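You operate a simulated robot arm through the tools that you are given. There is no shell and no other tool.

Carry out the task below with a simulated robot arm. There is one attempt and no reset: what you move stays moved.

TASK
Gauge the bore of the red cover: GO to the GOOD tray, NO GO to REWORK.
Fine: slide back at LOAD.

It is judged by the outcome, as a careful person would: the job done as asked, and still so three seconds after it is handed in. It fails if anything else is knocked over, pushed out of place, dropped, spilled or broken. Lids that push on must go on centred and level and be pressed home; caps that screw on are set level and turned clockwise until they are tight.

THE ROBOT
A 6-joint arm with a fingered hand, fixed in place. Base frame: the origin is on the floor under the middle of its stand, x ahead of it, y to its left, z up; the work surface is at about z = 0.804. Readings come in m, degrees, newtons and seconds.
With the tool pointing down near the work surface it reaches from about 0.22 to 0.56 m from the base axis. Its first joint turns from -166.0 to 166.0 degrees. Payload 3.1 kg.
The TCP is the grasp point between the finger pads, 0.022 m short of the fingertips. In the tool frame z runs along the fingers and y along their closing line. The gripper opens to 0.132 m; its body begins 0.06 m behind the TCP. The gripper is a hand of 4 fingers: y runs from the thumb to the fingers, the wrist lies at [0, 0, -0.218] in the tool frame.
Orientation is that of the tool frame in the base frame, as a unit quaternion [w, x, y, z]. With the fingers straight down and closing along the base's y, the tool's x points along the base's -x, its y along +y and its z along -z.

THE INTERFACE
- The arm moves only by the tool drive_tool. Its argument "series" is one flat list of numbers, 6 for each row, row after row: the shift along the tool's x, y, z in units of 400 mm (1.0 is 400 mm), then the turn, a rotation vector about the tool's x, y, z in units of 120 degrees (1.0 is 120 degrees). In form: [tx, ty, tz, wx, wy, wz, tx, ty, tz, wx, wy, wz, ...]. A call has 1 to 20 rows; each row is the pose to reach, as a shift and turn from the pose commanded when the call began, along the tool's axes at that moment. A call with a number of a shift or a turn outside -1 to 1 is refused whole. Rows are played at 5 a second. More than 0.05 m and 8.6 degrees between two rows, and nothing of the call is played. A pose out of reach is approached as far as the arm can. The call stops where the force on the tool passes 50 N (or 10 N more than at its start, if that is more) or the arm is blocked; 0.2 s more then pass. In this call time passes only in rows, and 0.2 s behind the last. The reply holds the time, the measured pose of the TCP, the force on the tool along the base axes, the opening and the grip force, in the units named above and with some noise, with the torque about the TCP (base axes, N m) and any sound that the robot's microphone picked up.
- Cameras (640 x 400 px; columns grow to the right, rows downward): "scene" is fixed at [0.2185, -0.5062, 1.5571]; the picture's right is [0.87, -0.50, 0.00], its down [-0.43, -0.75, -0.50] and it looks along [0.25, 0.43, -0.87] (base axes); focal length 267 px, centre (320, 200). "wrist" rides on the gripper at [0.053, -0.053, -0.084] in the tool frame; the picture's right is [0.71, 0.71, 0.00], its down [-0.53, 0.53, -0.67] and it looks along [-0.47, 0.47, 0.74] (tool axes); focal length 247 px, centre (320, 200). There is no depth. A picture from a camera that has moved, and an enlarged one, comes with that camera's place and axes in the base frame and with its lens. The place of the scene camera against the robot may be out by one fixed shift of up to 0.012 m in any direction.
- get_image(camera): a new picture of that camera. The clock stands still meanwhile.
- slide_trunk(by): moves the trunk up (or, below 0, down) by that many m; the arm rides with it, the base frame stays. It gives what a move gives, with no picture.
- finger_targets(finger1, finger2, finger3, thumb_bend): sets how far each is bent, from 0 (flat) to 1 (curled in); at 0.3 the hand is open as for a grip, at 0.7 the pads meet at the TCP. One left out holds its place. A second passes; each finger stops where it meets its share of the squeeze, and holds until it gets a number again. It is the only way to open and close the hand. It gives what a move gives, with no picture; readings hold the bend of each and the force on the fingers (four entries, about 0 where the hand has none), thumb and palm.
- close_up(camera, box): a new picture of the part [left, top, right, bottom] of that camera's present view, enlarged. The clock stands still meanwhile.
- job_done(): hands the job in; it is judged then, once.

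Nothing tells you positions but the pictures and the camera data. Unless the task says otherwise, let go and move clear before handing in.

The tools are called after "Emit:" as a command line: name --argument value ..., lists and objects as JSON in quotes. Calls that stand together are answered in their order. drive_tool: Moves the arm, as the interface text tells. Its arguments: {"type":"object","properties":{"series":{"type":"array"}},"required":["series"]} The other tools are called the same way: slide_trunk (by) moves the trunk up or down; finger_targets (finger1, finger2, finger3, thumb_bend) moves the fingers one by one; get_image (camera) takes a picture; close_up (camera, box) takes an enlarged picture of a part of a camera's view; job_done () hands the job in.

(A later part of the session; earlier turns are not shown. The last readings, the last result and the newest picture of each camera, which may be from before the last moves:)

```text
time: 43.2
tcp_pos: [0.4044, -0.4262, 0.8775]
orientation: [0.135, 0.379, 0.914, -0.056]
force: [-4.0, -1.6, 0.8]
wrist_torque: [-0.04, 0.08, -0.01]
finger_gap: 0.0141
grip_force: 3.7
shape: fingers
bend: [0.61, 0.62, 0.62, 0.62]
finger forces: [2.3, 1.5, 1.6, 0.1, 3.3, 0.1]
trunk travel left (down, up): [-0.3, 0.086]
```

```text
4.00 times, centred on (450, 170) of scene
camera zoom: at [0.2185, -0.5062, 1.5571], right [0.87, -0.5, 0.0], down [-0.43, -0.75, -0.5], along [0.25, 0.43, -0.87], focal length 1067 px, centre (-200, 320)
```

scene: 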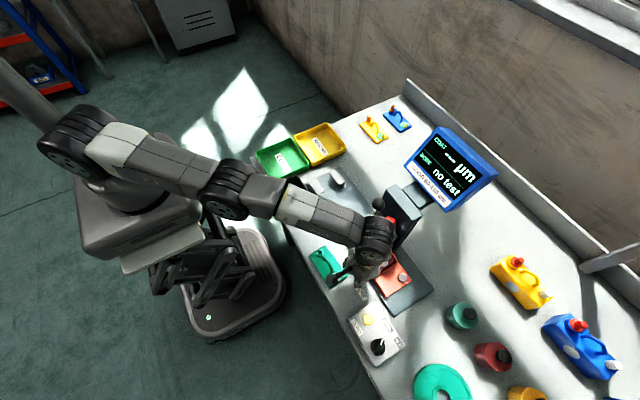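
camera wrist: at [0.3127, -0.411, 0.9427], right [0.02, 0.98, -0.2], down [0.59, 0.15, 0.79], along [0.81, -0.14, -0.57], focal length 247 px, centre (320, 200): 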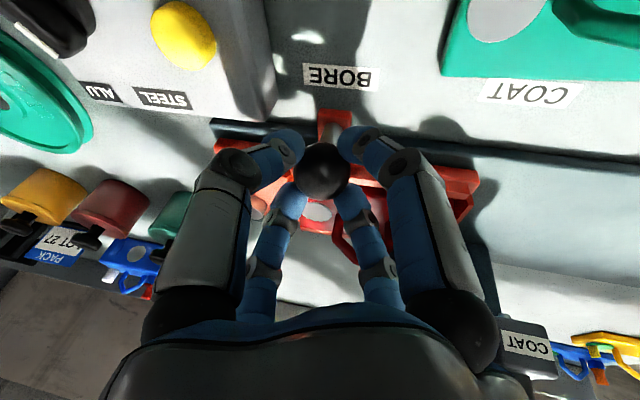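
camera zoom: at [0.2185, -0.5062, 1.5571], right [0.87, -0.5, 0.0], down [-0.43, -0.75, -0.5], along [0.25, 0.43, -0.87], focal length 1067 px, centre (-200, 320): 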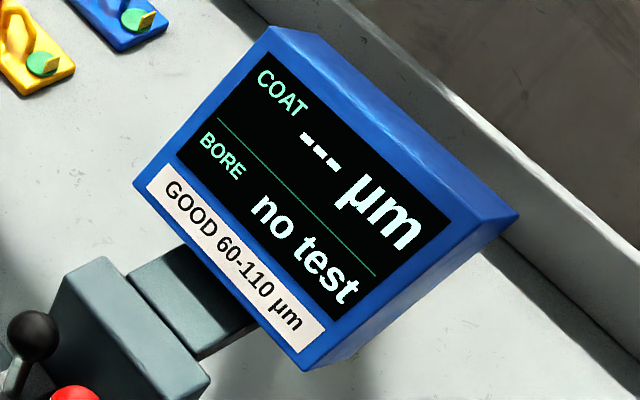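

The tab is within about 1 mm of the BORE label. I release the knob (staying around it) and see whether the carriage settles.

Emit:
finger_targets --finger1 0.5 --finger2 0.5 --finger3 0.5 --thumb_bend 0.5

Emit:
close_up --camera "wrist" --box '[270, 50, 410, 160]'

Emit:
get_image --camera "wrist"

```text
time: 44.2
tcp_pos: [0.4038, -0.4244, 0.8767]
orientation: [0.135, 0.379, 0.914, -0.056]
force: [-0.3, 0.4, -0.8]
wrist_torque: [0.01, 0.01, 0.0]
finger_gap: 0.0402
grip_force: 0.1
shape: fingers
bend: [0.5, 0.5, 0.5, 0.5]
finger forces: [0.0, 0.0, 0.0, 0.0, 0.1, 0.0]
trunk travel left (down, up): [-0.3, 0.086]
```

```text
3.64 times, centred on (340, 105) of wrist
camera zoom: at [0.3132, -0.4105, 0.9424], right [0.02, 0.98, -0.2], down [0.59, 0.15, 0.79], along [0.81, -0.14, -0.58], focal length 898 px, centre (247, 546)
```

zoom: 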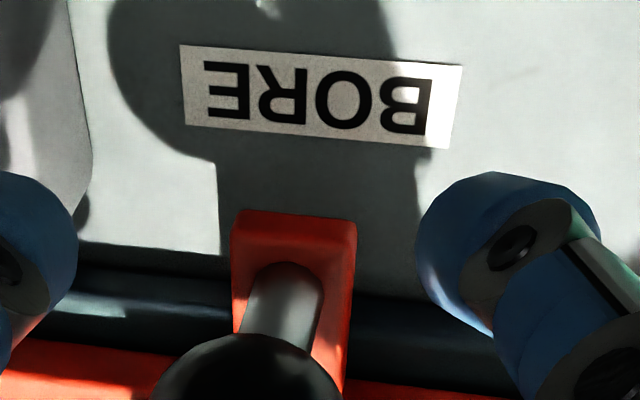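

```text
taken
camera wrist: at [0.3132, -0.4105, 0.9424], right [0.02, 0.98, -0.2], down [0.59, 0.15, 0.79], along [0.81, -0.14, -0.58], focal length 247 px, centre (320, 200)
```

wrist: 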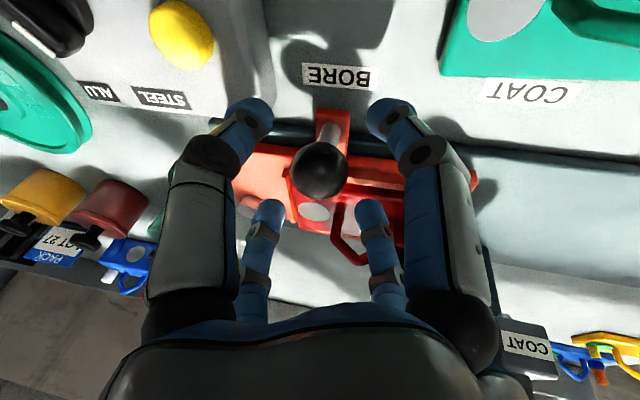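

The carriage clicked gently into line with BORE. I back the hand off the knob along its own axis and close the fingers into a small cup for pressing.

Emit:
drive_tool --series '[0, 0, -0.04, 0, 0, 0, 0, 0, -0.09, 0, 0, 0, 0, 0, -0.15, 0, 0, 0, 0, 0, -0.21, 0, 0, 0, 0, 0, -0.27, 0, 0, 0]'

Emit:
finger_targets --finger1 0.64 --finger2 0.64 --finger3 0.64 --thumb_bend 0.64

Emit:
get_image --camera "wrist"

Emit:
close_up --camera "scene" --box '[330, 180, 450, 310]'

```text
time: 45.4
tcp_pos: [0.3831, -0.4027, 0.9797]
orientation: [0.135, 0.379, 0.914, -0.056]
force: [0.2, -0.1, 0.6]
wrist_torque: [0.0, -0.04, 0.02]
finger_gap: 0.0402
grip_force: 0.1
shape: fingers
bend: [0.5, 0.5, 0.5, 0.5]
finger forces: [0.1, 0.0, 0.1, 0.0, 0.0, 0.1]
trunk travel left (down, up): [-0.3, 0.086]
```

```text
time: 46.4
tcp_pos: [0.3833, -0.4036, 0.9811]
orientation: [0.135, 0.379, 0.914, -0.056]
force: [0.2, 0.9, -1.0]
wrist_torque: [-0.02, -0.01, -0.01]
finger_gap: 0.0083
grip_force: 0.0
shape: fingers
bend: [0.64, 0.64, 0.64, 0.64]
finger forces: [0.0, 0.0, 0.0, 0.0, 0.0, 0.1]
trunk travel left (down, up): [-0.3, 0.086]
```

```text
taken
camera wrist: at [0.2913, -0.3889, 1.0453], right [0.02, 0.98, -0.2], down [0.59, 0.15, 0.79], along [0.81, -0.14, -0.58], focal length 247 px, centre (320, 200)
```

wrist: 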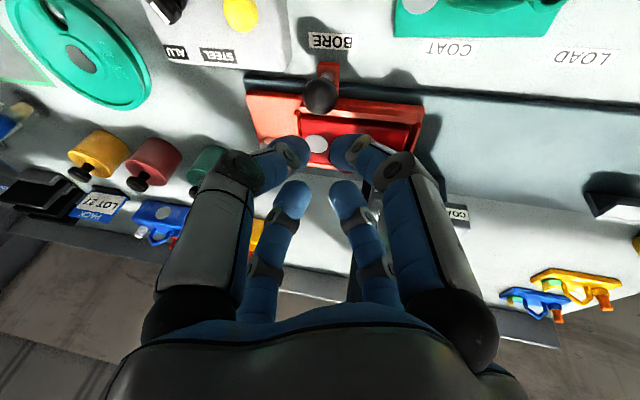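

```text
3.08 times, centred on (390, 245) of scene
camera zoom: at [0.2185, -0.5062, 1.5571], right [0.87, -0.5, 0.0], down [-0.43, -0.75, -0.5], along [0.25, 0.43, -0.87], focal length 821 px, centre (105, 62)
```

zoom: 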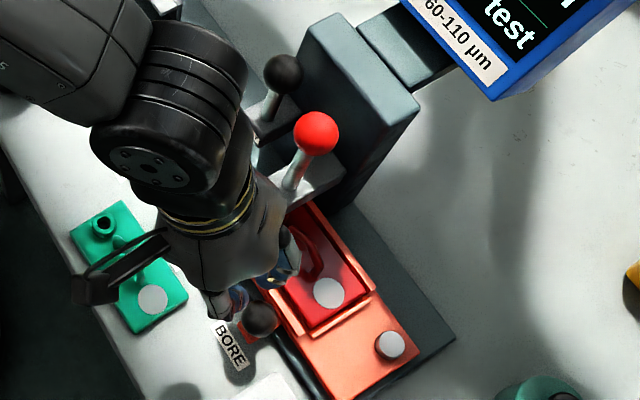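

The carriage is parked at BORE with the cover in the nest. Before pressing I take a direct look at the BORE head with the fingers opened out of the view.

Emit:
drive_tool --series '[0.05, 0.0353, -0.08, 0, 0, 0, 0.0992, 0.0707, -0.1606, 0, 0, 0]'

Emit:
finger_targets --finger1 0.3 --finger2 0.3 --finger3 0.3 --thumb_bend 0.3

Emit:
get_image --camera "wrist"

Emit:
close_up --camera "wrist" --box '[240, 120, 440, 280]'

```text
time: 47.0
tcp_pos: [0.3617, -0.3432, 1.0296]
orientation: [0.135, 0.378, 0.914, -0.055]
force: [-0.8, 0.0, 0.0]
wrist_torque: [0.01, 0.03, 0.0]
finger_gap: 0.0082
grip_force: 0.1
shape: fingers
bend: [0.64, 0.64, 0.64, 0.64]
finger forces: [0.0, 0.0, 0.0, 0.0, 0.0, 0.0]
trunk travel left (down, up): [-0.3, 0.086]
```

```text
time: 48.0
tcp_pos: [0.3629, -0.3451, 1.0298]
orientation: [0.135, 0.379, 0.914, -0.056]
force: [0.4, -0.3, 0.0]
wrist_torque: [0.04, -0.01, 0.02]
finger_gap: 0.0873
grip_force: 0.0
shape: fingers
bend: [0.3, 0.3, 0.3, 0.3]
finger forces: [0.0, 0.0, 0.0, 0.0, 0.1, 0.1]
trunk travel left (down, up): [-0.3, 0.086]
```

```text
taken
camera wrist: at [0.2718, -0.3292, 1.0946], right [0.02, 0.98, -0.2], down [0.59, 0.15, 0.79], along [0.81, -0.14, -0.58], focal length 247 px, centre (320, 200)
```

wrist: 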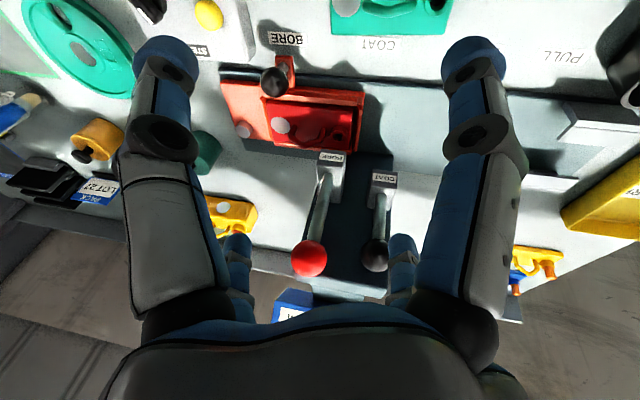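

```text
2.50 times, centred on (340, 200) of wrist
camera zoom: at [0.2718, -0.3292, 1.0946], right [0.02, 0.98, -0.2], down [0.59, 0.15, 0.79], along [0.81, -0.14, -0.58], focal length 617 px, centre (270, 200)
```

zoom: 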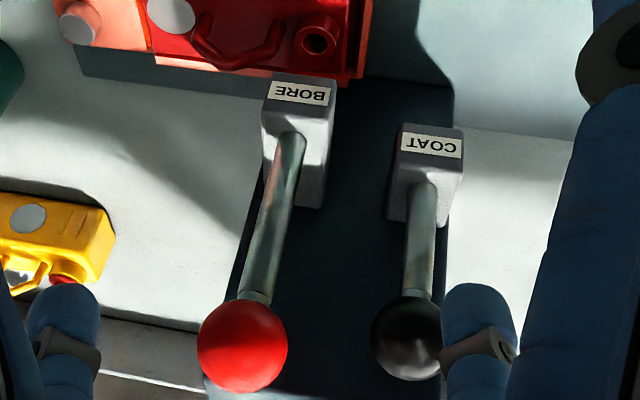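

The shafts lean slightly toward the operator (BORE ball at about 0.479, -0.3625, 1.012; base at 0.4865, -0.364, 0.905), so it may be a pull-lever hinged at the head. I'll approach from above and take the ball in a light four-finger grip to feel which way it moves.

Emit:
finger_targets --finger1 0.5 --finger2 0.5 --finger3 0.5 --thumb_bend 0.5

Emit:
drive_tool --series '[-0.02, 0, -0.067, 0, 0, 0, -0.0405, 0, -0.134, 0, 0, 0, -0.1129, 0.0582, -0.1122, 0, 0, 0, -0.1854, 0.1165, -0.0903, 0, 0, 0, -0.2578, 0.1747, -0.0685, 0, 0, 0]'

Emit:
get_image --camera "wrist"

Emit:
close_up --camera "scene" --box '[330, 130, 470, 260]'

```text
time: 49.0
tcp_pos: [0.3622, -0.3441, 1.0291]
orientation: [0.134, 0.378, 0.914, -0.056]
force: [-0.1, -0.3, 0.8]
wrist_torque: [0.03, -0.03, -0.02]
finger_gap: 0.0408
grip_force: 0.0
shape: fingers
bend: [0.5, 0.5, 0.5, 0.5]
finger forces: [0.0, 0.0, 0.1, 0.0, 0.0, 0.0]
trunk travel left (down, up): [-0.3, 0.086]
```

```text
time: 50.2
tcp_pos: [0.4789, -0.3582, 1.0849]
orientation: [0.133, 0.378, 0.914, -0.056]
force: [0.8, -0.8, 0.3]
wrist_torque: [0.01, -0.04, 0.05]
finger_gap: 0.0412
grip_force: 0.0
shape: fingers
bend: [0.5, 0.5, 0.5, 0.5]
finger forces: [0.1, 0.0, 0.0, 0.1, 0.0, 0.0]
trunk travel left (down, up): [-0.3, 0.086]
```

```text
taken
camera wrist: at [0.3879, -0.3431, 1.1499], right [0.02, 0.98, -0.2], down [0.59, 0.15, 0.79], along [0.8, -0.14, -0.58], focal length 247 px, centre (320, 200)
```

wrist: 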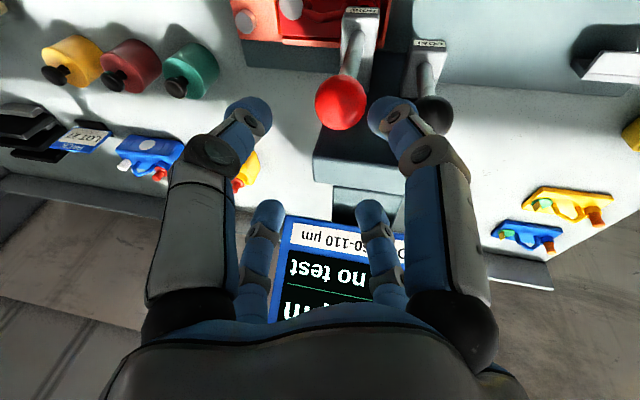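

```text
3.08 times, centred on (400, 195) of scene
camera zoom: at [0.2185, -0.5062, 1.5571], right [0.87, -0.5, 0.0], down [-0.43, -0.75, -0.5], along [0.25, 0.43, -0.87], focal length 821 px, centre (74, 215)
```

zoom: 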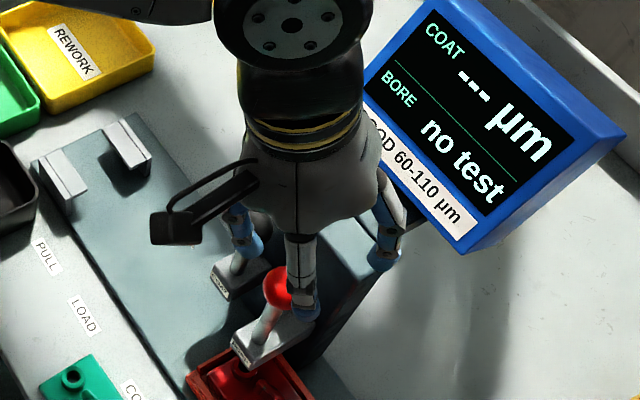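

The ball is at about (0.475, -0.361, 1.013). I line the hand's axis up with it and move down along that axis until the ball is between the tips.

Emit:
drive_tool --series '[0.0542, -0.0103, -0.0137, 0, 0, 0, 0.0542, -0.0103, 0.03, 0, 0, 0, 0.0542, -0.0103, 0.065, 0, 0, 0, 0.0542, -0.0103, 0.095, 0, 0, 0, 0.0542, -0.0103, 0.12, 0, 0, 0, 0.0542, -0.0103, 0.1363, 0, 0, 0]'

Emit:
get_image --camera "wrist"

Emit:
close_up --camera "wrist" --box '[220, 90, 430, 260]'

Emit:
close_up --camera "scene" --box '[350, 170, 450, 260]'

```text
time: 51.6
tcp_pos: [0.4696, -0.3575, 1.0276]
orientation: [0.135, 0.379, 0.914, -0.056]
force: [0.2, 0.5, 0.7]
wrist_torque: [0.0, 0.0, -0.02]
finger_gap: 0.0409
grip_force: 0.1
shape: fingers
bend: [0.5, 0.5, 0.5, 0.5]
finger forces: [0.0, 0.0, 0.0, 0.1, 0.0, 0.0]
trunk travel left (down, up): [-0.3, 0.086]
```

```text
taken
camera wrist: at [0.3788, -0.3424, 1.0928], right [0.02, 0.98, -0.2], down [0.59, 0.15, 0.79], along [0.81, -0.14, -0.58], focal length 247 px, centre (320, 200)
```

wrist: 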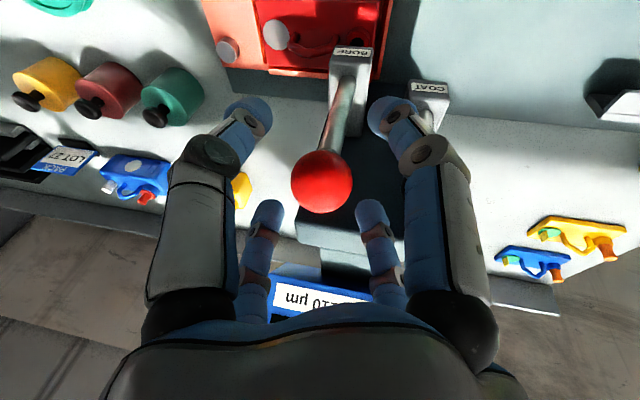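

```text
2.35 times, centred on (325, 175) of wrist
camera zoom: at [0.3788, -0.3424, 1.0928], right [0.02, 0.98, -0.2], down [0.59, 0.15, 0.79], along [0.81, -0.14, -0.58], focal length 581 px, centre (308, 259)
```

zoom: 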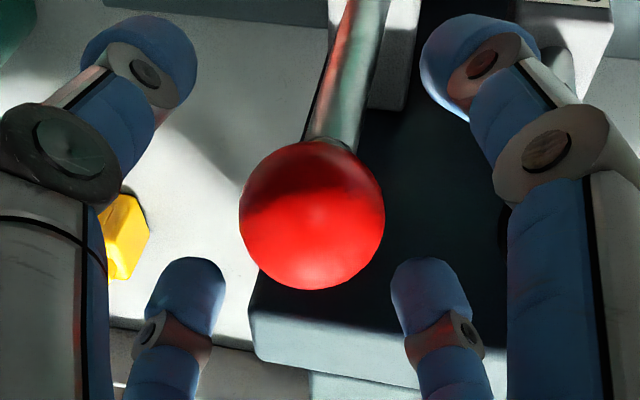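

```text
4.44 times, centred on (400, 215) of scene
camera zoom: at [0.2185, -0.5062, 1.5571], right [0.87, -0.5, 0.0], down [-0.43, -0.75, -0.5], along [0.25, 0.43, -0.87], focal length 1185 px, centre (-36, 133)
```

zoom: 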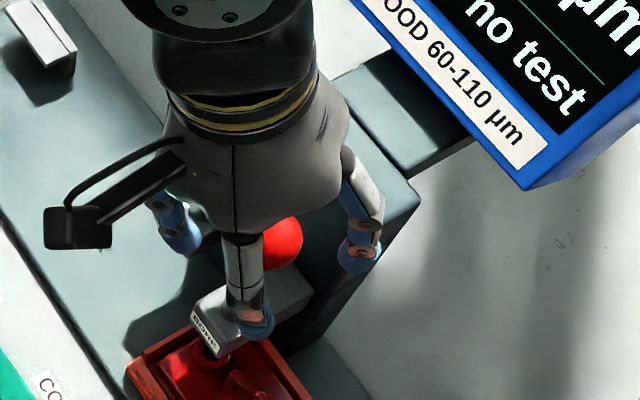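

The red ball is centred in the four-finger cage. I close lightly on it.

Emit:
finger_targets --finger1 0.64 --finger2 0.64 --finger3 0.64 --thumb_bend 0.64

Emit:
close_up --camera "wrist" --box '[220, 90, 430, 260]'

```text
time: 52.6
tcp_pos: [0.4706, -0.3571, 1.0278]
orientation: [0.135, 0.378, 0.914, -0.056]
force: [0.4, -0.7, -0.2]
wrist_torque: [0.04, 0.01, 0.01]
finger_gap: 0.0124
grip_force: 4.2
shape: fingers
bend: [0.62, 0.6, 0.61, 0.62]
finger forces: [1.7, 2.7, 2.4, 0.0, 1.9, 0.1]
trunk travel left (down, up): [-0.3, 0.086]
```

```text
2.35 times, centred on (325, 175) of wrist
camera zoom: at [0.3789, -0.3424, 1.0927], right [0.02, 0.98, -0.2], down [0.59, 0.15, 0.79], along [0.81, -0.14, -0.58], focal length 581 px, centre (308, 259)
```

zoom: 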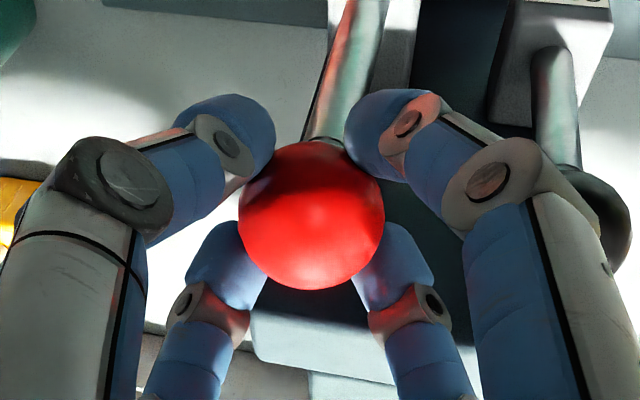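

The ball is held evenly. I test a small 8 mm pull toward the operator (-x) and read the reaction.

Emit:
drive_tool --series '[0.0068, -0.0071, -0.002, 0, 0, 0, 0.0135, -0.0141, -0.0041, 0, 0, 0]'

Emit:
close_up --camera "wrist" --box '[220, 20, 430, 260]'

Emit:
close_up --camera "scene" --box '[350, 170, 450, 260]'

```text
time: 53.2
tcp_pos: [0.4646, -0.3572, 1.027]
orientation: [0.136, 0.378, 0.914, -0.056]
force: [8.7, 1.5, 0.7]
wrist_torque: [0.02, -0.15, 0.03]
finger_gap: 0.0083
grip_force: 3.7
shape: fingers
bend: [0.64, 0.59, 0.59, 0.64]
finger forces: [0.1, 4.1, 3.5, 0.1, 0.0, 0.1]
trunk travel left (down, up): [-0.3, 0.086]
```

```text
1.67 times, centred on (325, 140) of wrist
camera zoom: at [0.3727, -0.3424, 1.0928], right [0.02, 0.98, -0.2], down [0.59, 0.15, 0.79], along [0.81, -0.14, -0.58], focal length 412 px, centre (312, 300)
```

zoom: 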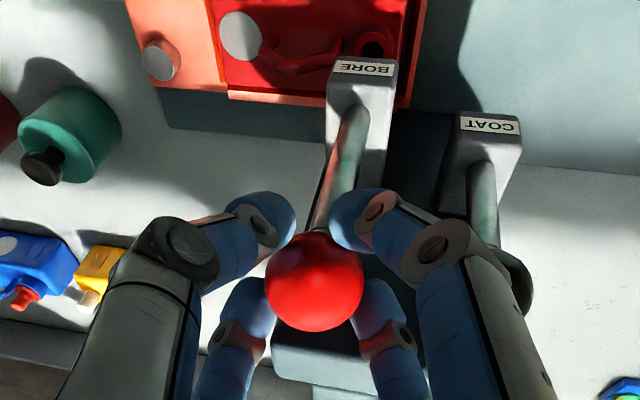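

```text
4.44 times, centred on (400, 215) of scene
camera zoom: at [0.2185, -0.5062, 1.5571], right [0.87, -0.5, 0.0], down [-0.43, -0.75, -0.5], along [0.25, 0.43, -0.87], focal length 1185 px, centre (-36, 133)
```

zoom: 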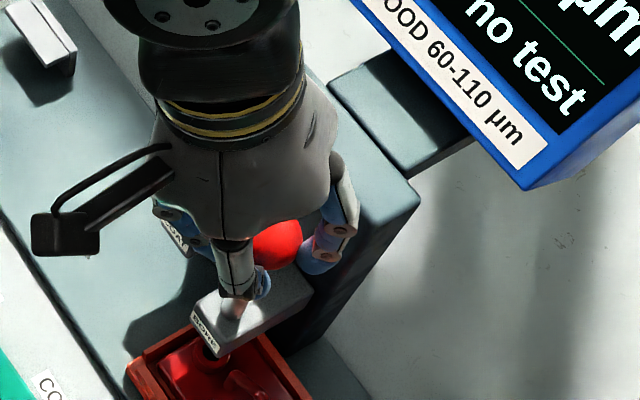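

The ball resists the pull at ~9 N without moving, so I try pressing: recentre and push down a few millimetres.

Emit:
drive_tool --series '[-0.0118, 0.0124, 0.0036, 0, 0, 0, -0.0104, 0.0124, 0.0084, 0, 0, 0, -0.0089, 0.0124, 0.0132, 0, 0, 0]'

Emit:
close_up --camera "wrist" --box '[220, 20, 430, 260]'

```text
time: 54.0
tcp_pos: [0.4671, -0.3586, 1.0236]
orientation: [0.135, 0.378, 0.914, -0.056]
force: [-4.0, 0.5, 1.3]
wrist_torque: [0.02, 0.06, -0.01]
finger_gap: 0.0106
grip_force: 4.7
shape: fingers
bend: [0.63, 0.6, 0.6, 0.63]
finger forces: [1.8, 3.3, 2.9, 0.0, 1.6, 0.0]
trunk travel left (down, up): [-0.3, 0.086]
```

```text
1.67 times, centred on (325, 140) of wrist
camera zoom: at [0.3768, -0.3426, 1.0893], right [0.02, 0.98, -0.2], down [0.59, 0.15, 0.79], along [0.81, -0.14, -0.58], focal length 412 px, centre (312, 300)
```

zoom: 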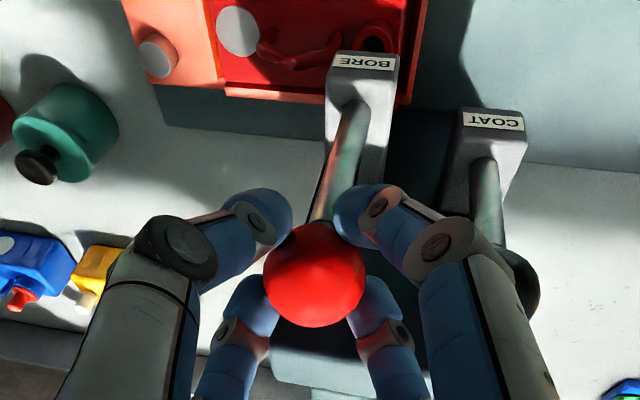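

The readings suggest the lever did rotate slightly toward me, so it is a pull lever with some resistance. I pull it along its arc about its base to roughly 25° and check whether the ball follows.

Emit:
drive_tool --series '[0.0112, -0.0121, -0.0048, 0, 0, 0, 0.0224, -0.0242, -0.0096, 0, 0, 0, 0.0312, -0.0324, -0.0085, 0, 0, 0, 0.04, -0.0405, -0.0074, 0, 0, 0, 0.0577, -0.0562, -0.0033, 0, 0, 0]'

Emit:
close_up --camera "wrist" --box '[220, 20, 430, 260]'

Emit:
close_up --camera "scene" --box '[350, 170, 450, 260]'

```text
time: 55.2
tcp_pos: [0.4364, -0.3562, 1.0177]
orientation: [0.134, 0.379, 0.914, -0.056]
force: [-0.1, -0.5, -0.4]
wrist_torque: [-0.01, 0.02, -0.01]
finger_gap: 0.0081
grip_force: 0.1
shape: fingers
bend: [0.64, 0.64, 0.64, 0.64]
finger forces: [0.0, 0.0, 0.0, 0.1, 0.0, 0.0]
trunk travel left (down, up): [-0.3, 0.086]
```

```text
1.67 times, centred on (325, 140) of wrist
camera zoom: at [0.3451, -0.3426, 1.0836], right [0.02, 0.98, -0.2], down [0.59, 0.15, 0.79], along [0.81, -0.14, -0.58], focal length 412 px, centre (312, 300)
```

zoom: 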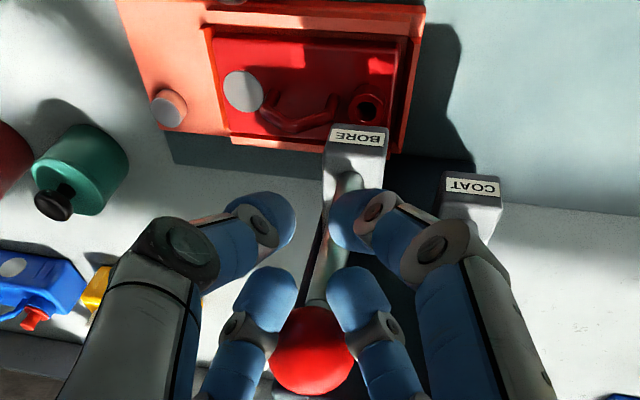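

```text
4.44 times, centred on (400, 215) of scene
camera zoom: at [0.2185, -0.5062, 1.5571], right [0.87, -0.5, 0.0], down [-0.43, -0.75, -0.5], along [0.25, 0.43, -0.87], focal length 1185 px, centre (-36, 133)
```

zoom: 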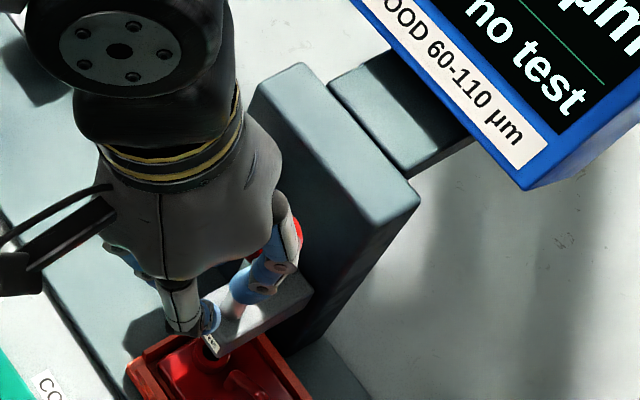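

The ball slipped out and the lever stayed upright, so it doesn't pull forward; I'll test pressing it straight down with the fingertips bunched together. First up and over the ball.

Emit:
drive_tool --series '[-0.0217, 0, -0.0718, 0, 0, 0, -0.0434, 0, -0.1436, 0, 0, 0, -0.064, 0.031, -0.137, 0, 0, 0, -0.085, 0.062, -0.131, 0, 0, 0]'

Emit:
finger_targets --finger1 0.72 --finger2 0.72 --finger3 0.72 --thumb_bend 0.72

Emit:
get_image --camera "wrist"

Emit:
close_up --camera "wrist" --box '[220, 60, 430, 260]'

Emit:
close_up --camera "scene" --box '[350, 150, 470, 260]'

```text
time: 56.2
tcp_pos: [0.4661, -0.3515, 1.0785]
orientation: [0.135, 0.379, 0.914, -0.056]
force: [-0.9, -0.4, -0.2]
wrist_torque: [-0.01, -0.02, -0.04]
finger_gap: 0.008
grip_force: 0.1
shape: fingers
bend: [0.64, 0.64, 0.64, 0.64]
finger forces: [0.0, 0.0, 0.0, 0.0, 0.1, 0.0]
trunk travel left (down, up): [-0.3, 0.086]
```

```text
time: 57.2
tcp_pos: [0.4668, -0.3528, 1.0782]
orientation: [0.135, 0.378, 0.914, -0.055]
force: [0.0, 0.7, -0.2]
wrist_torque: [-0.02, 0.0, 0.01]
finger_gap: 0.0001
grip_force: 0.1
shape: fingers
bend: [0.71, 0.71, 0.71, 0.71]
finger forces: [0.1, 0.1, 0.1, 0.0, 0.0, 0.0]
trunk travel left (down, up): [-0.3, 0.086]
```

```text
taken
camera wrist: at [0.3754, -0.3372, 1.1432], right [0.02, 0.98, -0.2], down [0.59, 0.15, 0.79], along [0.81, -0.14, -0.58], focal length 247 px, centre (320, 200)
```

wrist: 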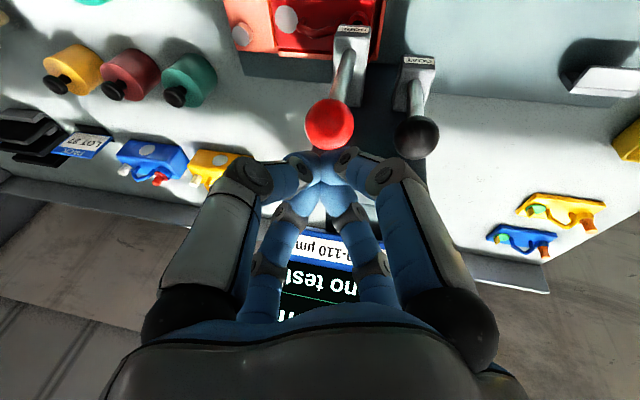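

```text
2.00 times, centred on (325, 160) of wrist
camera zoom: at [0.3754, -0.3372, 1.1432], right [0.02, 0.98, -0.2], down [0.59, 0.15, 0.79], along [0.81, -0.14, -0.58], focal length 494 px, centre (310, 280)
```

zoom: 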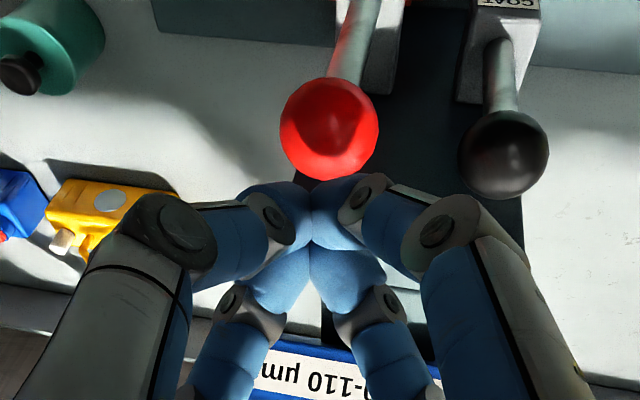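

```text
3.64 times, centred on (410, 205) of scene
camera zoom: at [0.2185, -0.5062, 1.5571], right [0.87, -0.5, 0.0], down [-0.43, -0.75, -0.5], along [0.25, 0.43, -0.87], focal length 970 px, centre (-7, 182)
```

zoom: 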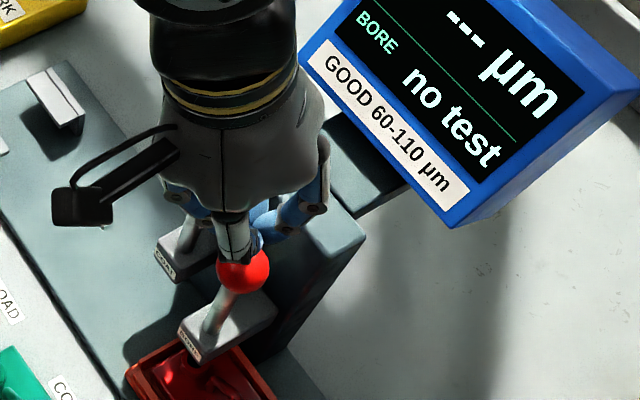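

Fingertips are bunched directly above the ball. I move straight down to contact and slightly beyond, watching the force.

Emit:
drive_tool --series '[0.0108, 0, 0.0359, 0, 0, 0, 0.0188, 0, 0.0622, 0, 0, 0, 0.0217, 0, 0.0718, 0, 0, 0, 0.0231, 0, 0.0766, 0, 0, 0, 0.0246, 0, 0.0813, 0, 0, 0, 0.026, 0, 0.0861, 0, 0, 0]'

Emit:
close_up --camera "wrist" --box '[220, 60, 430, 260]'

```text
time: 58.6
tcp_pos: [0.467, -0.3521, 1.0418]
orientation: [0.135, 0.378, 0.914, -0.056]
force: [1.6, 0.8, 1.7]
wrist_torque: [-0.04, -0.03, 0.01]
finger_gap: 0.0
grip_force: 0.0
shape: fingers
bend: [0.71, 0.71, 0.71, 0.71]
finger forces: [0.0, 0.1, 0.0, 0.0, 0.0, 0.0]
trunk travel left (down, up): [-0.3, 0.086]
```

```text
2.00 times, centred on (325, 160) of wrist
camera zoom: at [0.3755, -0.3371, 1.1077], right [0.02, 0.98, -0.2], down [0.59, 0.15, 0.79], along [0.81, -0.14, -0.58], focal length 494 px, centre (310, 280)
```

zoom: 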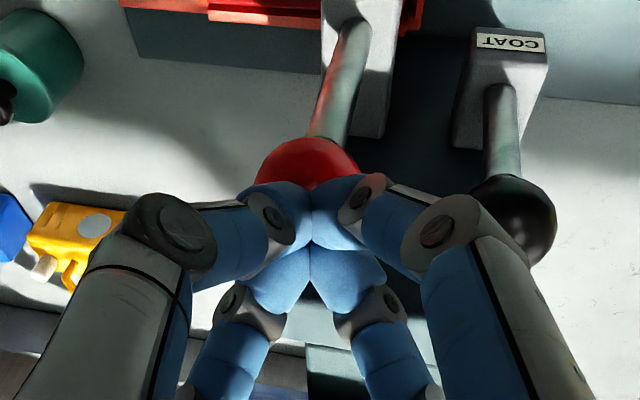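

Contact begins (about 2 N). I continue pressing in 2 mm steps.

Emit:
drive_tool --series '[0.00145, 0, 0.0048, 0, 0, 0, 0.0029, 0, 0.0096, 0, 0, 0, 0.0043, 0, 0.0144, 0, 0, 0, 0.0058, 0, 0.0191, 0, 0, 0]'

Emit:
close_up --camera "wrist" --box '[220, 60, 430, 260]'

Emit:
close_up --camera "scene" --box '[350, 150, 510, 260]'

```text
time: 59.6
tcp_pos: [0.4664, -0.3511, 1.0338]
orientation: [0.135, 0.378, 0.914, -0.056]
force: [1.2, -0.1, 2.0]
wrist_torque: [-0.01, -0.04, 0.01]
finger_gap: 0.0001
grip_force: 2.6
shape: fingers
bend: [0.71, 0.71, 0.71, 0.71]
finger forces: [0.0, 0.1, 5.1, 0.0, 0.1, 0.0]
trunk travel left (down, up): [-0.3, 0.086]
```

```text
2.00 times, centred on (325, 160) of wrist
camera zoom: at [0.3753, -0.337, 1.0996], right [0.02, 0.98, -0.2], down [0.59, 0.15, 0.79], along [0.81, -0.14, -0.58], focal length 494 px, centre (310, 280)
```

zoom: 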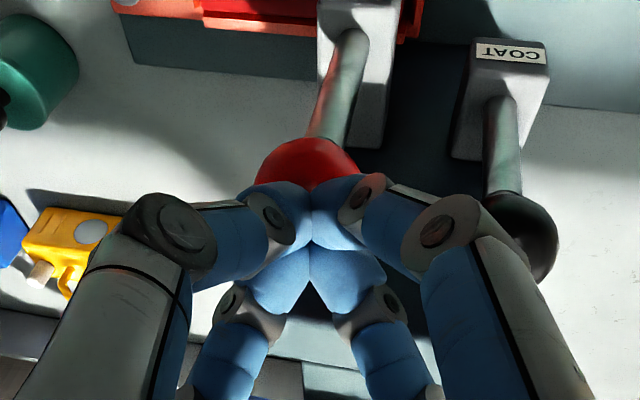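

```text
3.64 times, centred on (430, 205) of scene
camera zoom: at [0.2185, -0.5062, 1.5571], right [0.87, -0.5, 0.0], down [-0.43, -0.75, -0.5], along [0.25, 0.43, -0.87], focal length 970 px, centre (-80, 182)
```

zoom: 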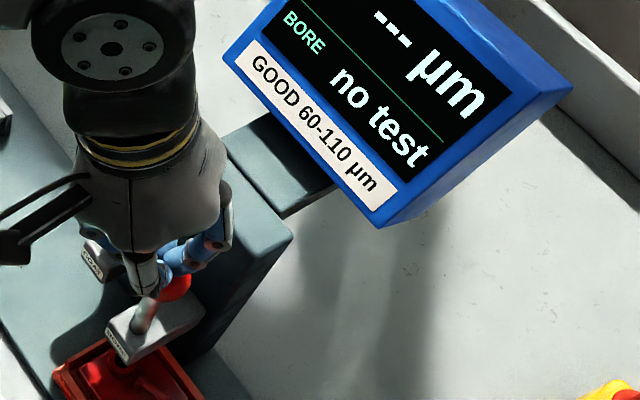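

The ball moves straight down with the hand at about 2 N, so it is a press lever. I keep pressing in small steps and watch the force and the display.

Emit:
drive_tool --series '[0.0018, 0, 0.006, 0, 0, 0, 0.0036, 0, 0.012, 0, 0, 0, 0.0054, 0, 0.0179, 0, 0, 0, 0.0072, 0, 0.0239, 0, 0, 0]'

Emit:
close_up --camera "wrist" --box '[220, 60, 430, 260]'

Emit:
close_up --camera "scene" --box '[350, 150, 510, 260]'

```text
time: 60.6
tcp_pos: [0.468, -0.3524, 1.024]
orientation: [0.135, 0.378, 0.914, -0.057]
force: [-0.1, 0.7, 3.1]
wrist_torque: [0.01, -0.02, 0.01]
finger_gap: 0.0
grip_force: 2.9
shape: fingers
bend: [0.71, 0.71, 0.71, 0.71]
finger forces: [0.0, 0.0, 5.6, 0.0, 0.1, 0.0]
trunk travel left (down, up): [-0.3, 0.086]
```

```text
2.00 times, centred on (325, 160) of wrist
camera zoom: at [0.3755, -0.3371, 1.0899], right [0.02, 0.98, -0.2], down [0.59, 0.15, 0.79], along [0.81, -0.14, -0.58], focal length 494 px, centre (310, 280)
```

zoom: 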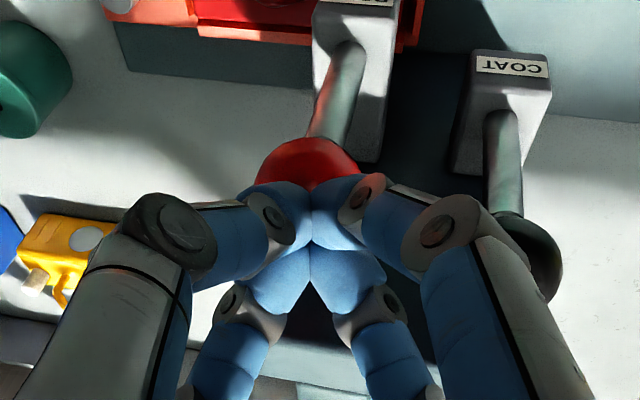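

```text
3.64 times, centred on (430, 205) of scene
camera zoom: at [0.2185, -0.5062, 1.5571], right [0.87, -0.5, 0.0], down [-0.43, -0.75, -0.5], along [0.25, 0.43, -0.87], focal length 970 px, centre (-80, 182)
```

zoom: 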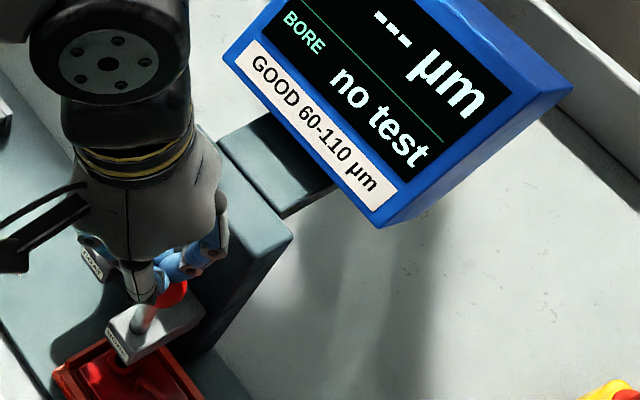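

The plunger sinks into the head smoothly (3 N). I press on further.

Emit:
drive_tool --series '[0.0018, 0, 0.006, 0, 0, 0, 0.0036, 0, 0.012, 0, 0, 0, 0.0054, 0, 0.0179, 0, 0, 0, 0.0072, 0, 0.0239, 0, 0, 0]'

Emit:
close_up --camera "wrist" --box '[220, 60, 430, 260]'

Emit:
close_up --camera "scene" --box '[350, 150, 510, 260]'

```text
time: 61.6
tcp_pos: [0.4656, -0.3515, 1.0144]
orientation: [0.135, 0.379, 0.914, -0.056]
force: [1.0, 0.7, 3.9]
wrist_torque: [0.0, -0.02, 0.01]
finger_gap: 0.0001
grip_force: 3.0
shape: fingers
bend: [0.71, 0.71, 0.71, 0.71]
finger forces: [0.1, 0.0, 6.1, 0.0, 0.0, 0.0]
trunk travel left (down, up): [-0.3, 0.086]
```

```text
2.00 times, centred on (325, 160) of wrist
camera zoom: at [0.3755, -0.3372, 1.0797], right [0.02, 0.98, -0.2], down [0.59, 0.15, 0.79], along [0.81, -0.14, -0.58], focal length 494 px, centre (310, 280)
```

zoom: 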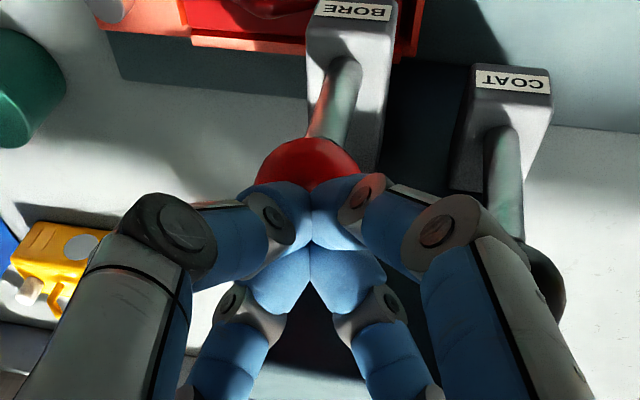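

```text
3.64 times, centred on (430, 205) of scene
camera zoom: at [0.2185, -0.5062, 1.5571], right [0.87, -0.5, 0.0], down [-0.43, -0.75, -0.5], along [0.25, 0.43, -0.87], focal length 970 px, centre (-80, 182)
```

zoom: 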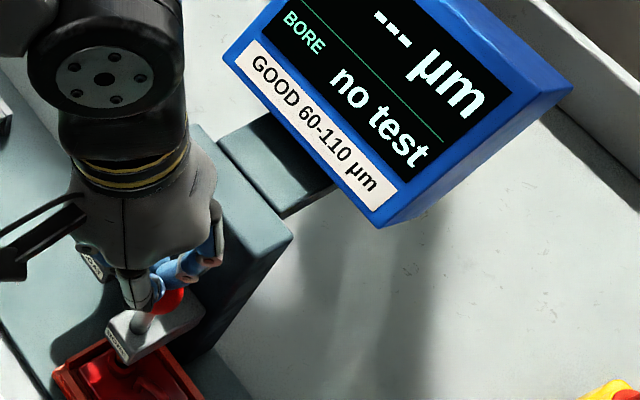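

Still moving freely (3.9 N at ~28 mm). I press another centimetre, staying clear of the COAT ball.

Emit:
drive_tool --series '[0.0018, 0, 0.006, 0, 0, 0, 0.0036, 0, 0.012, 0, 0, 0, 0.0054, 0, 0.0179, 0, 0, 0, 0.0072, 0, 0.0239, 0, 0, 0]'

Emit:
close_up --camera "wrist" --box '[220, 60, 430, 260]'

Emit:
close_up --camera "scene" --box '[350, 150, 510, 260]'

```text
time: 62.6
tcp_pos: [0.4664, -0.351, 1.0106]
orientation: [0.142, 0.379, 0.913, -0.058]
force: [2.2, 0.7, 39.2]
wrist_torque: [-0.24, -0.38, -0.03]
finger_gap: 0.0
grip_force: 25.8
shape: fingers
bend: [0.71, 0.73, 0.73, 0.71]
finger forces: [7.2, 16.9, 22.5, 0.0, 6.5, 0.1]
trunk travel left (down, up): [-0.3, 0.086]
```

```text
2.00 times, centred on (325, 160) of wrist
camera zoom: at [0.3744, -0.3361, 1.0751], right [0.02, 0.98, -0.21], down [0.58, 0.16, 0.8], along [0.81, -0.14, -0.56], focal length 494 px, centre (310, 280)
```

zoom: 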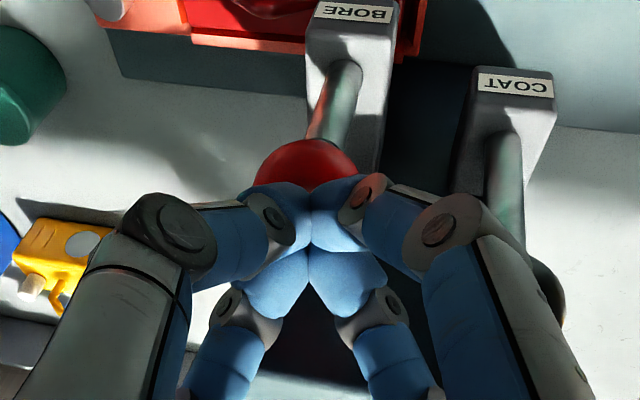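

```text
3.64 times, centred on (430, 205) of scene
camera zoom: at [0.2185, -0.5062, 1.5571], right [0.87, -0.5, 0.0], down [-0.43, -0.75, -0.5], along [0.25, 0.43, -0.87], focal length 970 px, centre (-80, 182)
```

zoom: 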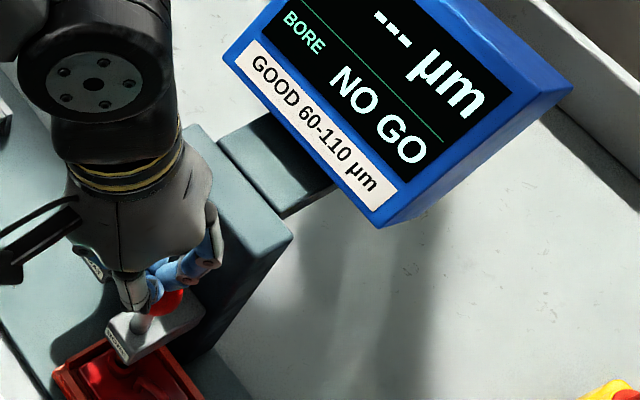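

The display now reads BORE: NO GO, with a firm stop at ~39 N. I ease off so the plunger rises, then check that the reading holds and that the bore was properly aligned under the plug.

Emit:
drive_tool --series '[-0.0072, 0, -0.0239, 0, 0, 0, -0.0145, 0, -0.0479, 0, 0, 0, -0.0217, 0, -0.0718, 0, 0, 0, -0.0289, 0, -0.0957, 0, 0, 0, -0.0361, 0, -0.1196, 0, 0, 0, -0.0434, 0, -0.1436, 0, 0, 0, -0.0542, 0, -0.1794, 0, 0, 0]'

Emit:
get_image --camera "wrist"

Emit:
close_up --camera "scene" --box '[350, 120, 510, 260]'

```text
time: 64.2
tcp_pos: [0.4664, -0.3524, 1.0796]
orientation: [0.135, 0.379, 0.914, -0.055]
force: [-0.3, -0.4, 0.1]
wrist_torque: [0.0, 0.02, -0.01]
finger_gap: 0.0
grip_force: 0.1
shape: fingers
bend: [0.71, 0.71, 0.71, 0.71]
finger forces: [0.1, 0.1, 0.0, 0.1, 0.1, 0.0]
trunk travel left (down, up): [-0.3, 0.086]
```

```text
taken
camera wrist: at [0.3757, -0.3379, 1.1451], right [0.02, 0.98, -0.2], down [0.59, 0.15, 0.79], along [0.81, -0.14, -0.58], focal length 247 px, centre (320, 200)
```

wrist: 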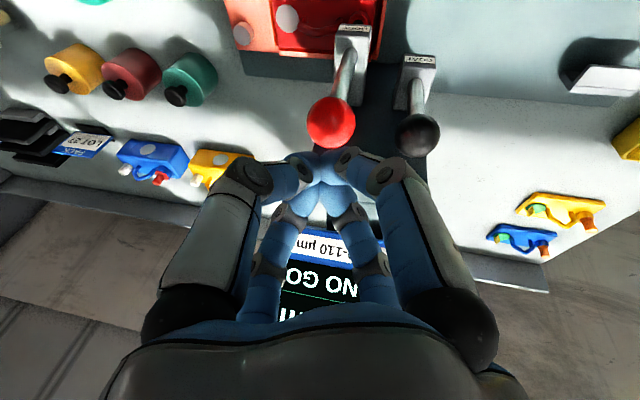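

```text
2.86 times, centred on (430, 190) of scene
camera zoom: at [0.2185, -0.5062, 1.5571], right [0.87, -0.5, 0.0], down [-0.43, -0.75, -0.5], along [0.25, 0.43, -0.87], focal length 762 px, centre (6, 229)
```

zoom: 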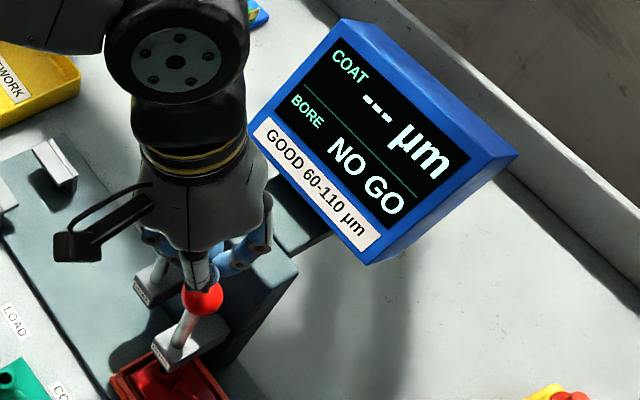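

The reading holds at NO GO with the lever back up. To be sure this isn't a false reading from misalignment, I'll look at the plug and the bore from a lower front angle.

Emit:
drive_tool --series '[0.0858, -0.0635, -0.0259, 0, 0, 0, 0.1716, -0.1269, -0.0518, 0, -0.02, 0, 0.2035, -0.1269, 0.0539, 0, -0.05, 0, 0.2354, -0.1269, 0.1596, 0, -0.08, 0, 0.2674, -0.1269, 0.2653, 0, -0.1, 0, 0.2993, -0.1269, 0.371, 0, -0.11, 0]'

Emit:
finger_targets --finger1 0.45 --finger2 0.45 --finger3 0.45 --thumb_bend 0.45

Emit:
get_image --camera "wrist"

Emit:
close_up --camera "wrist" --box '[240, 100, 400, 220]'

```text
time: 65.6
tcp_pos: [0.3769, -0.34, 0.9256]
orientation: [0.228, 0.377, 0.892, -0.102]
force: [-0.5, -1.1, -0.3]
wrist_torque: [0.03, -0.01, -0.01]
finger_gap: 0.0
grip_force: 0.0
shape: fingers
bend: [0.71, 0.71, 0.71, 0.71]
finger forces: [0.0, 0.0, 0.1, 0.0, 0.0, 0.0]
out of reach, approached as far as the arm can: row 6
trunk travel left (down, up): [-0.3, 0.086]
```

```text
time: 66.6
tcp_pos: [0.377, -0.3397, 0.927]
orientation: [0.228, 0.373, 0.894, -0.104]
force: [0.8, 0.0, -0.1]
wrist_torque: [-0.01, 0.0, 0.02]
finger_gap: 0.0524
grip_force: 0.1
shape: fingers
bend: [0.45, 0.45, 0.45, 0.45]
finger forces: [0.0, 0.1, 0.1, 0.0, 0.0, 0.1]
trunk travel left (down, up): [-0.3, 0.086]
```

```text
taken
camera wrist: at [0.2785, -0.315, 0.9744], right [0.07, 0.93, -0.35], down [0.48, 0.28, 0.83], along [0.87, -0.22, -0.43], focal length 247 px, centre (320, 200)
```

wrist: 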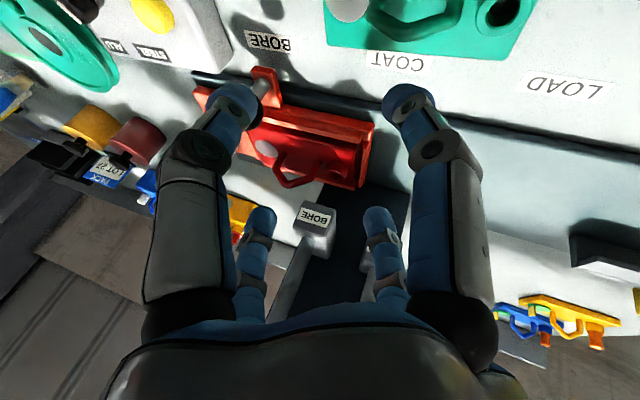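

```text
3.33 times, centred on (320, 160) of wrist
camera zoom: at [0.2785, -0.315, 0.9744], right [0.07, 0.93, -0.35], down [0.48, 0.28, 0.83], along [0.87, -0.22, -0.43], focal length 823 px, centre (320, 333)
```

zoom: 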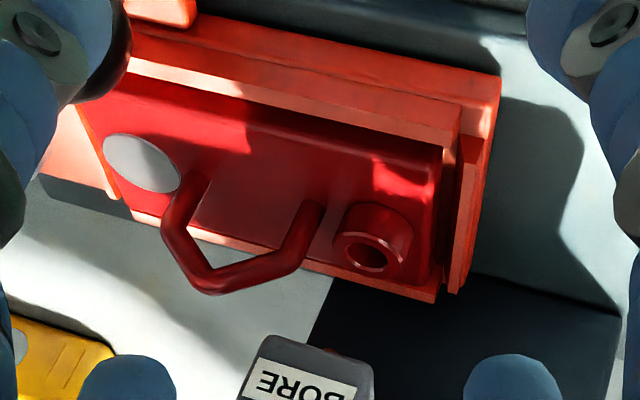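

The bore and head are visible from the front. I zoom in on the gap under the head to find the plug.

Emit:
close_up --camera "wrist" --box '[290, 150, 370, 250]'

Emit:
close_up --camera "wrist" --box '[315, 155, 375, 195]'

Emit:
close_up --camera "scene" --box '[375, 215, 435, 275]'

```text
4.00 times, centred on (330, 200) of wrist
camera zoom: at [0.2785, -0.315, 0.9744], right [0.07, 0.93, -0.35], down [0.48, 0.28, 0.83], along [0.87, -0.22, -0.43], focal length 988 px, centre (280, 200)
```

zoom: 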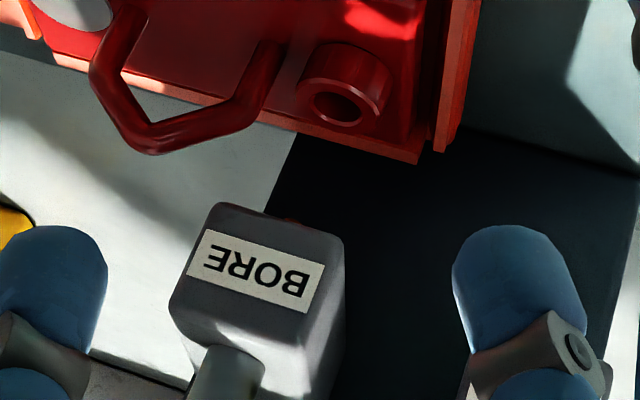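

```text
10.00 times, centred on (345, 175) of wrist
camera zoom: at [0.2785, -0.315, 0.9744], right [0.07, 0.93, -0.35], down [0.48, 0.28, 0.83], along [0.87, -0.22, -0.43], focal length 2470 px, centre (70, 450)
```

zoom: 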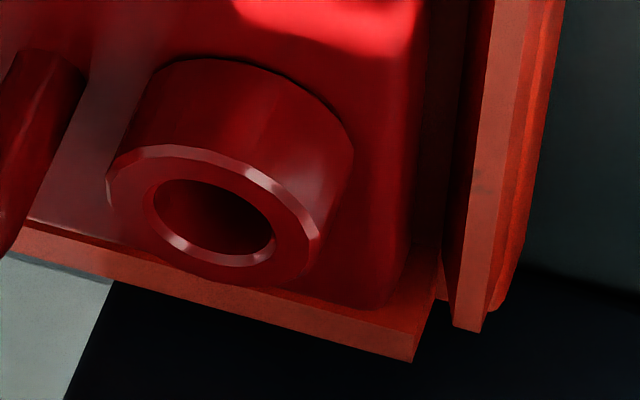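

```text
6.67 times, centred on (405, 245) of scene
camera zoom: at [0.2185, -0.5062, 1.5571], right [0.87, -0.5, 0.0], down [-0.43, -0.75, -0.5], along [0.25, 0.43, -0.87], focal length 1778 px, centre (-247, -100)
```

zoom: 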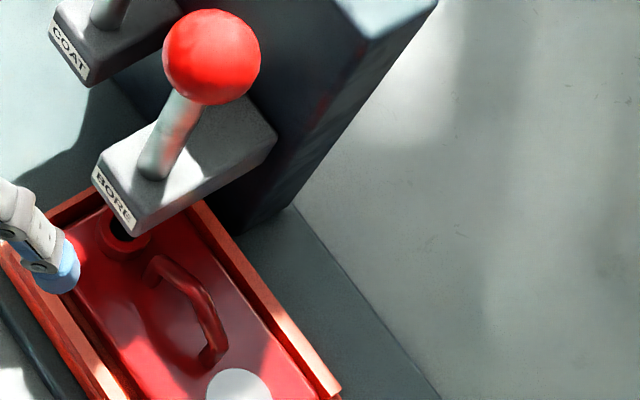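

I can't see the plug itself from here. I'll take a more top-down view of the nest at BORE to measure how well the cover is centred there.

Emit:
drive_tool --series '[-0.0309, -0.0295, -0.007, 0, 0.0596, 0, -0.0618, -0.059, -0.014, 0, 0.1192, 0, -0.0927, -0.0886, -0.021, 0, 0.1788, 0, -0.1236, -0.1181, -0.028, 0, 0.2383, 0]'

Emit:
get_image --camera "wrist"

Emit:
close_up --camera "wrist" --box '[230, 80, 430, 220]'

```text
time: 67.6
tcp_pos: [0.3689, -0.4001, 0.9604]
orientation: [0.01, 0.382, 0.924, -0.004]
force: [0.5, -0.4, -0.1]
wrist_torque: [0.0, 0.0, 0.0]
finger_gap: 0.0525
grip_force: 0.1
shape: fingers
bend: [0.45, 0.45, 0.45, 0.45]
finger forces: [0.1, 0.0, 0.0, 0.0, 0.0, 0.0]
out of reach, approached as far as the arm can: row 1
trunk travel left (down, up): [-0.3, 0.086]
```

```text
taken
camera wrist: at [0.2926, -0.4001, 1.0426], right [0.0, 1.0, -0.01], down [0.73, 0.01, 0.68], along [0.68, -0.01, -0.73], focal length 247 px, centre (320, 200)
```

wrist: 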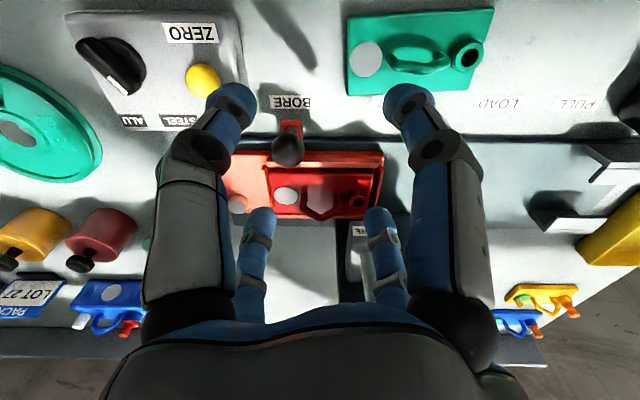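

```text
2.86 times, centred on (330, 150) of wrist
camera zoom: at [0.2926, -0.4001, 1.0426], right [0.0, 1.0, -0.01], down [0.73, 0.01, 0.68], along [0.68, -0.01, -0.73], focal length 706 px, centre (291, 343)
```

zoom: 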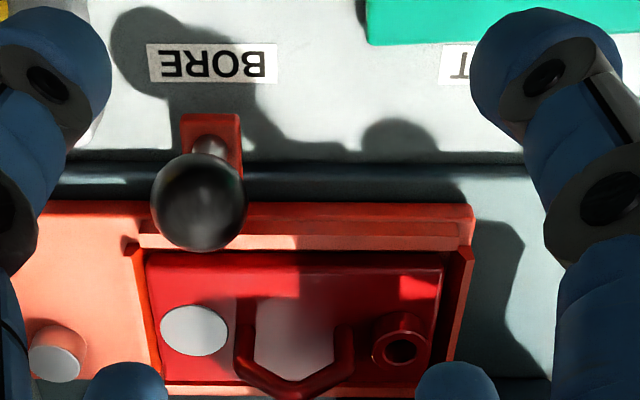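

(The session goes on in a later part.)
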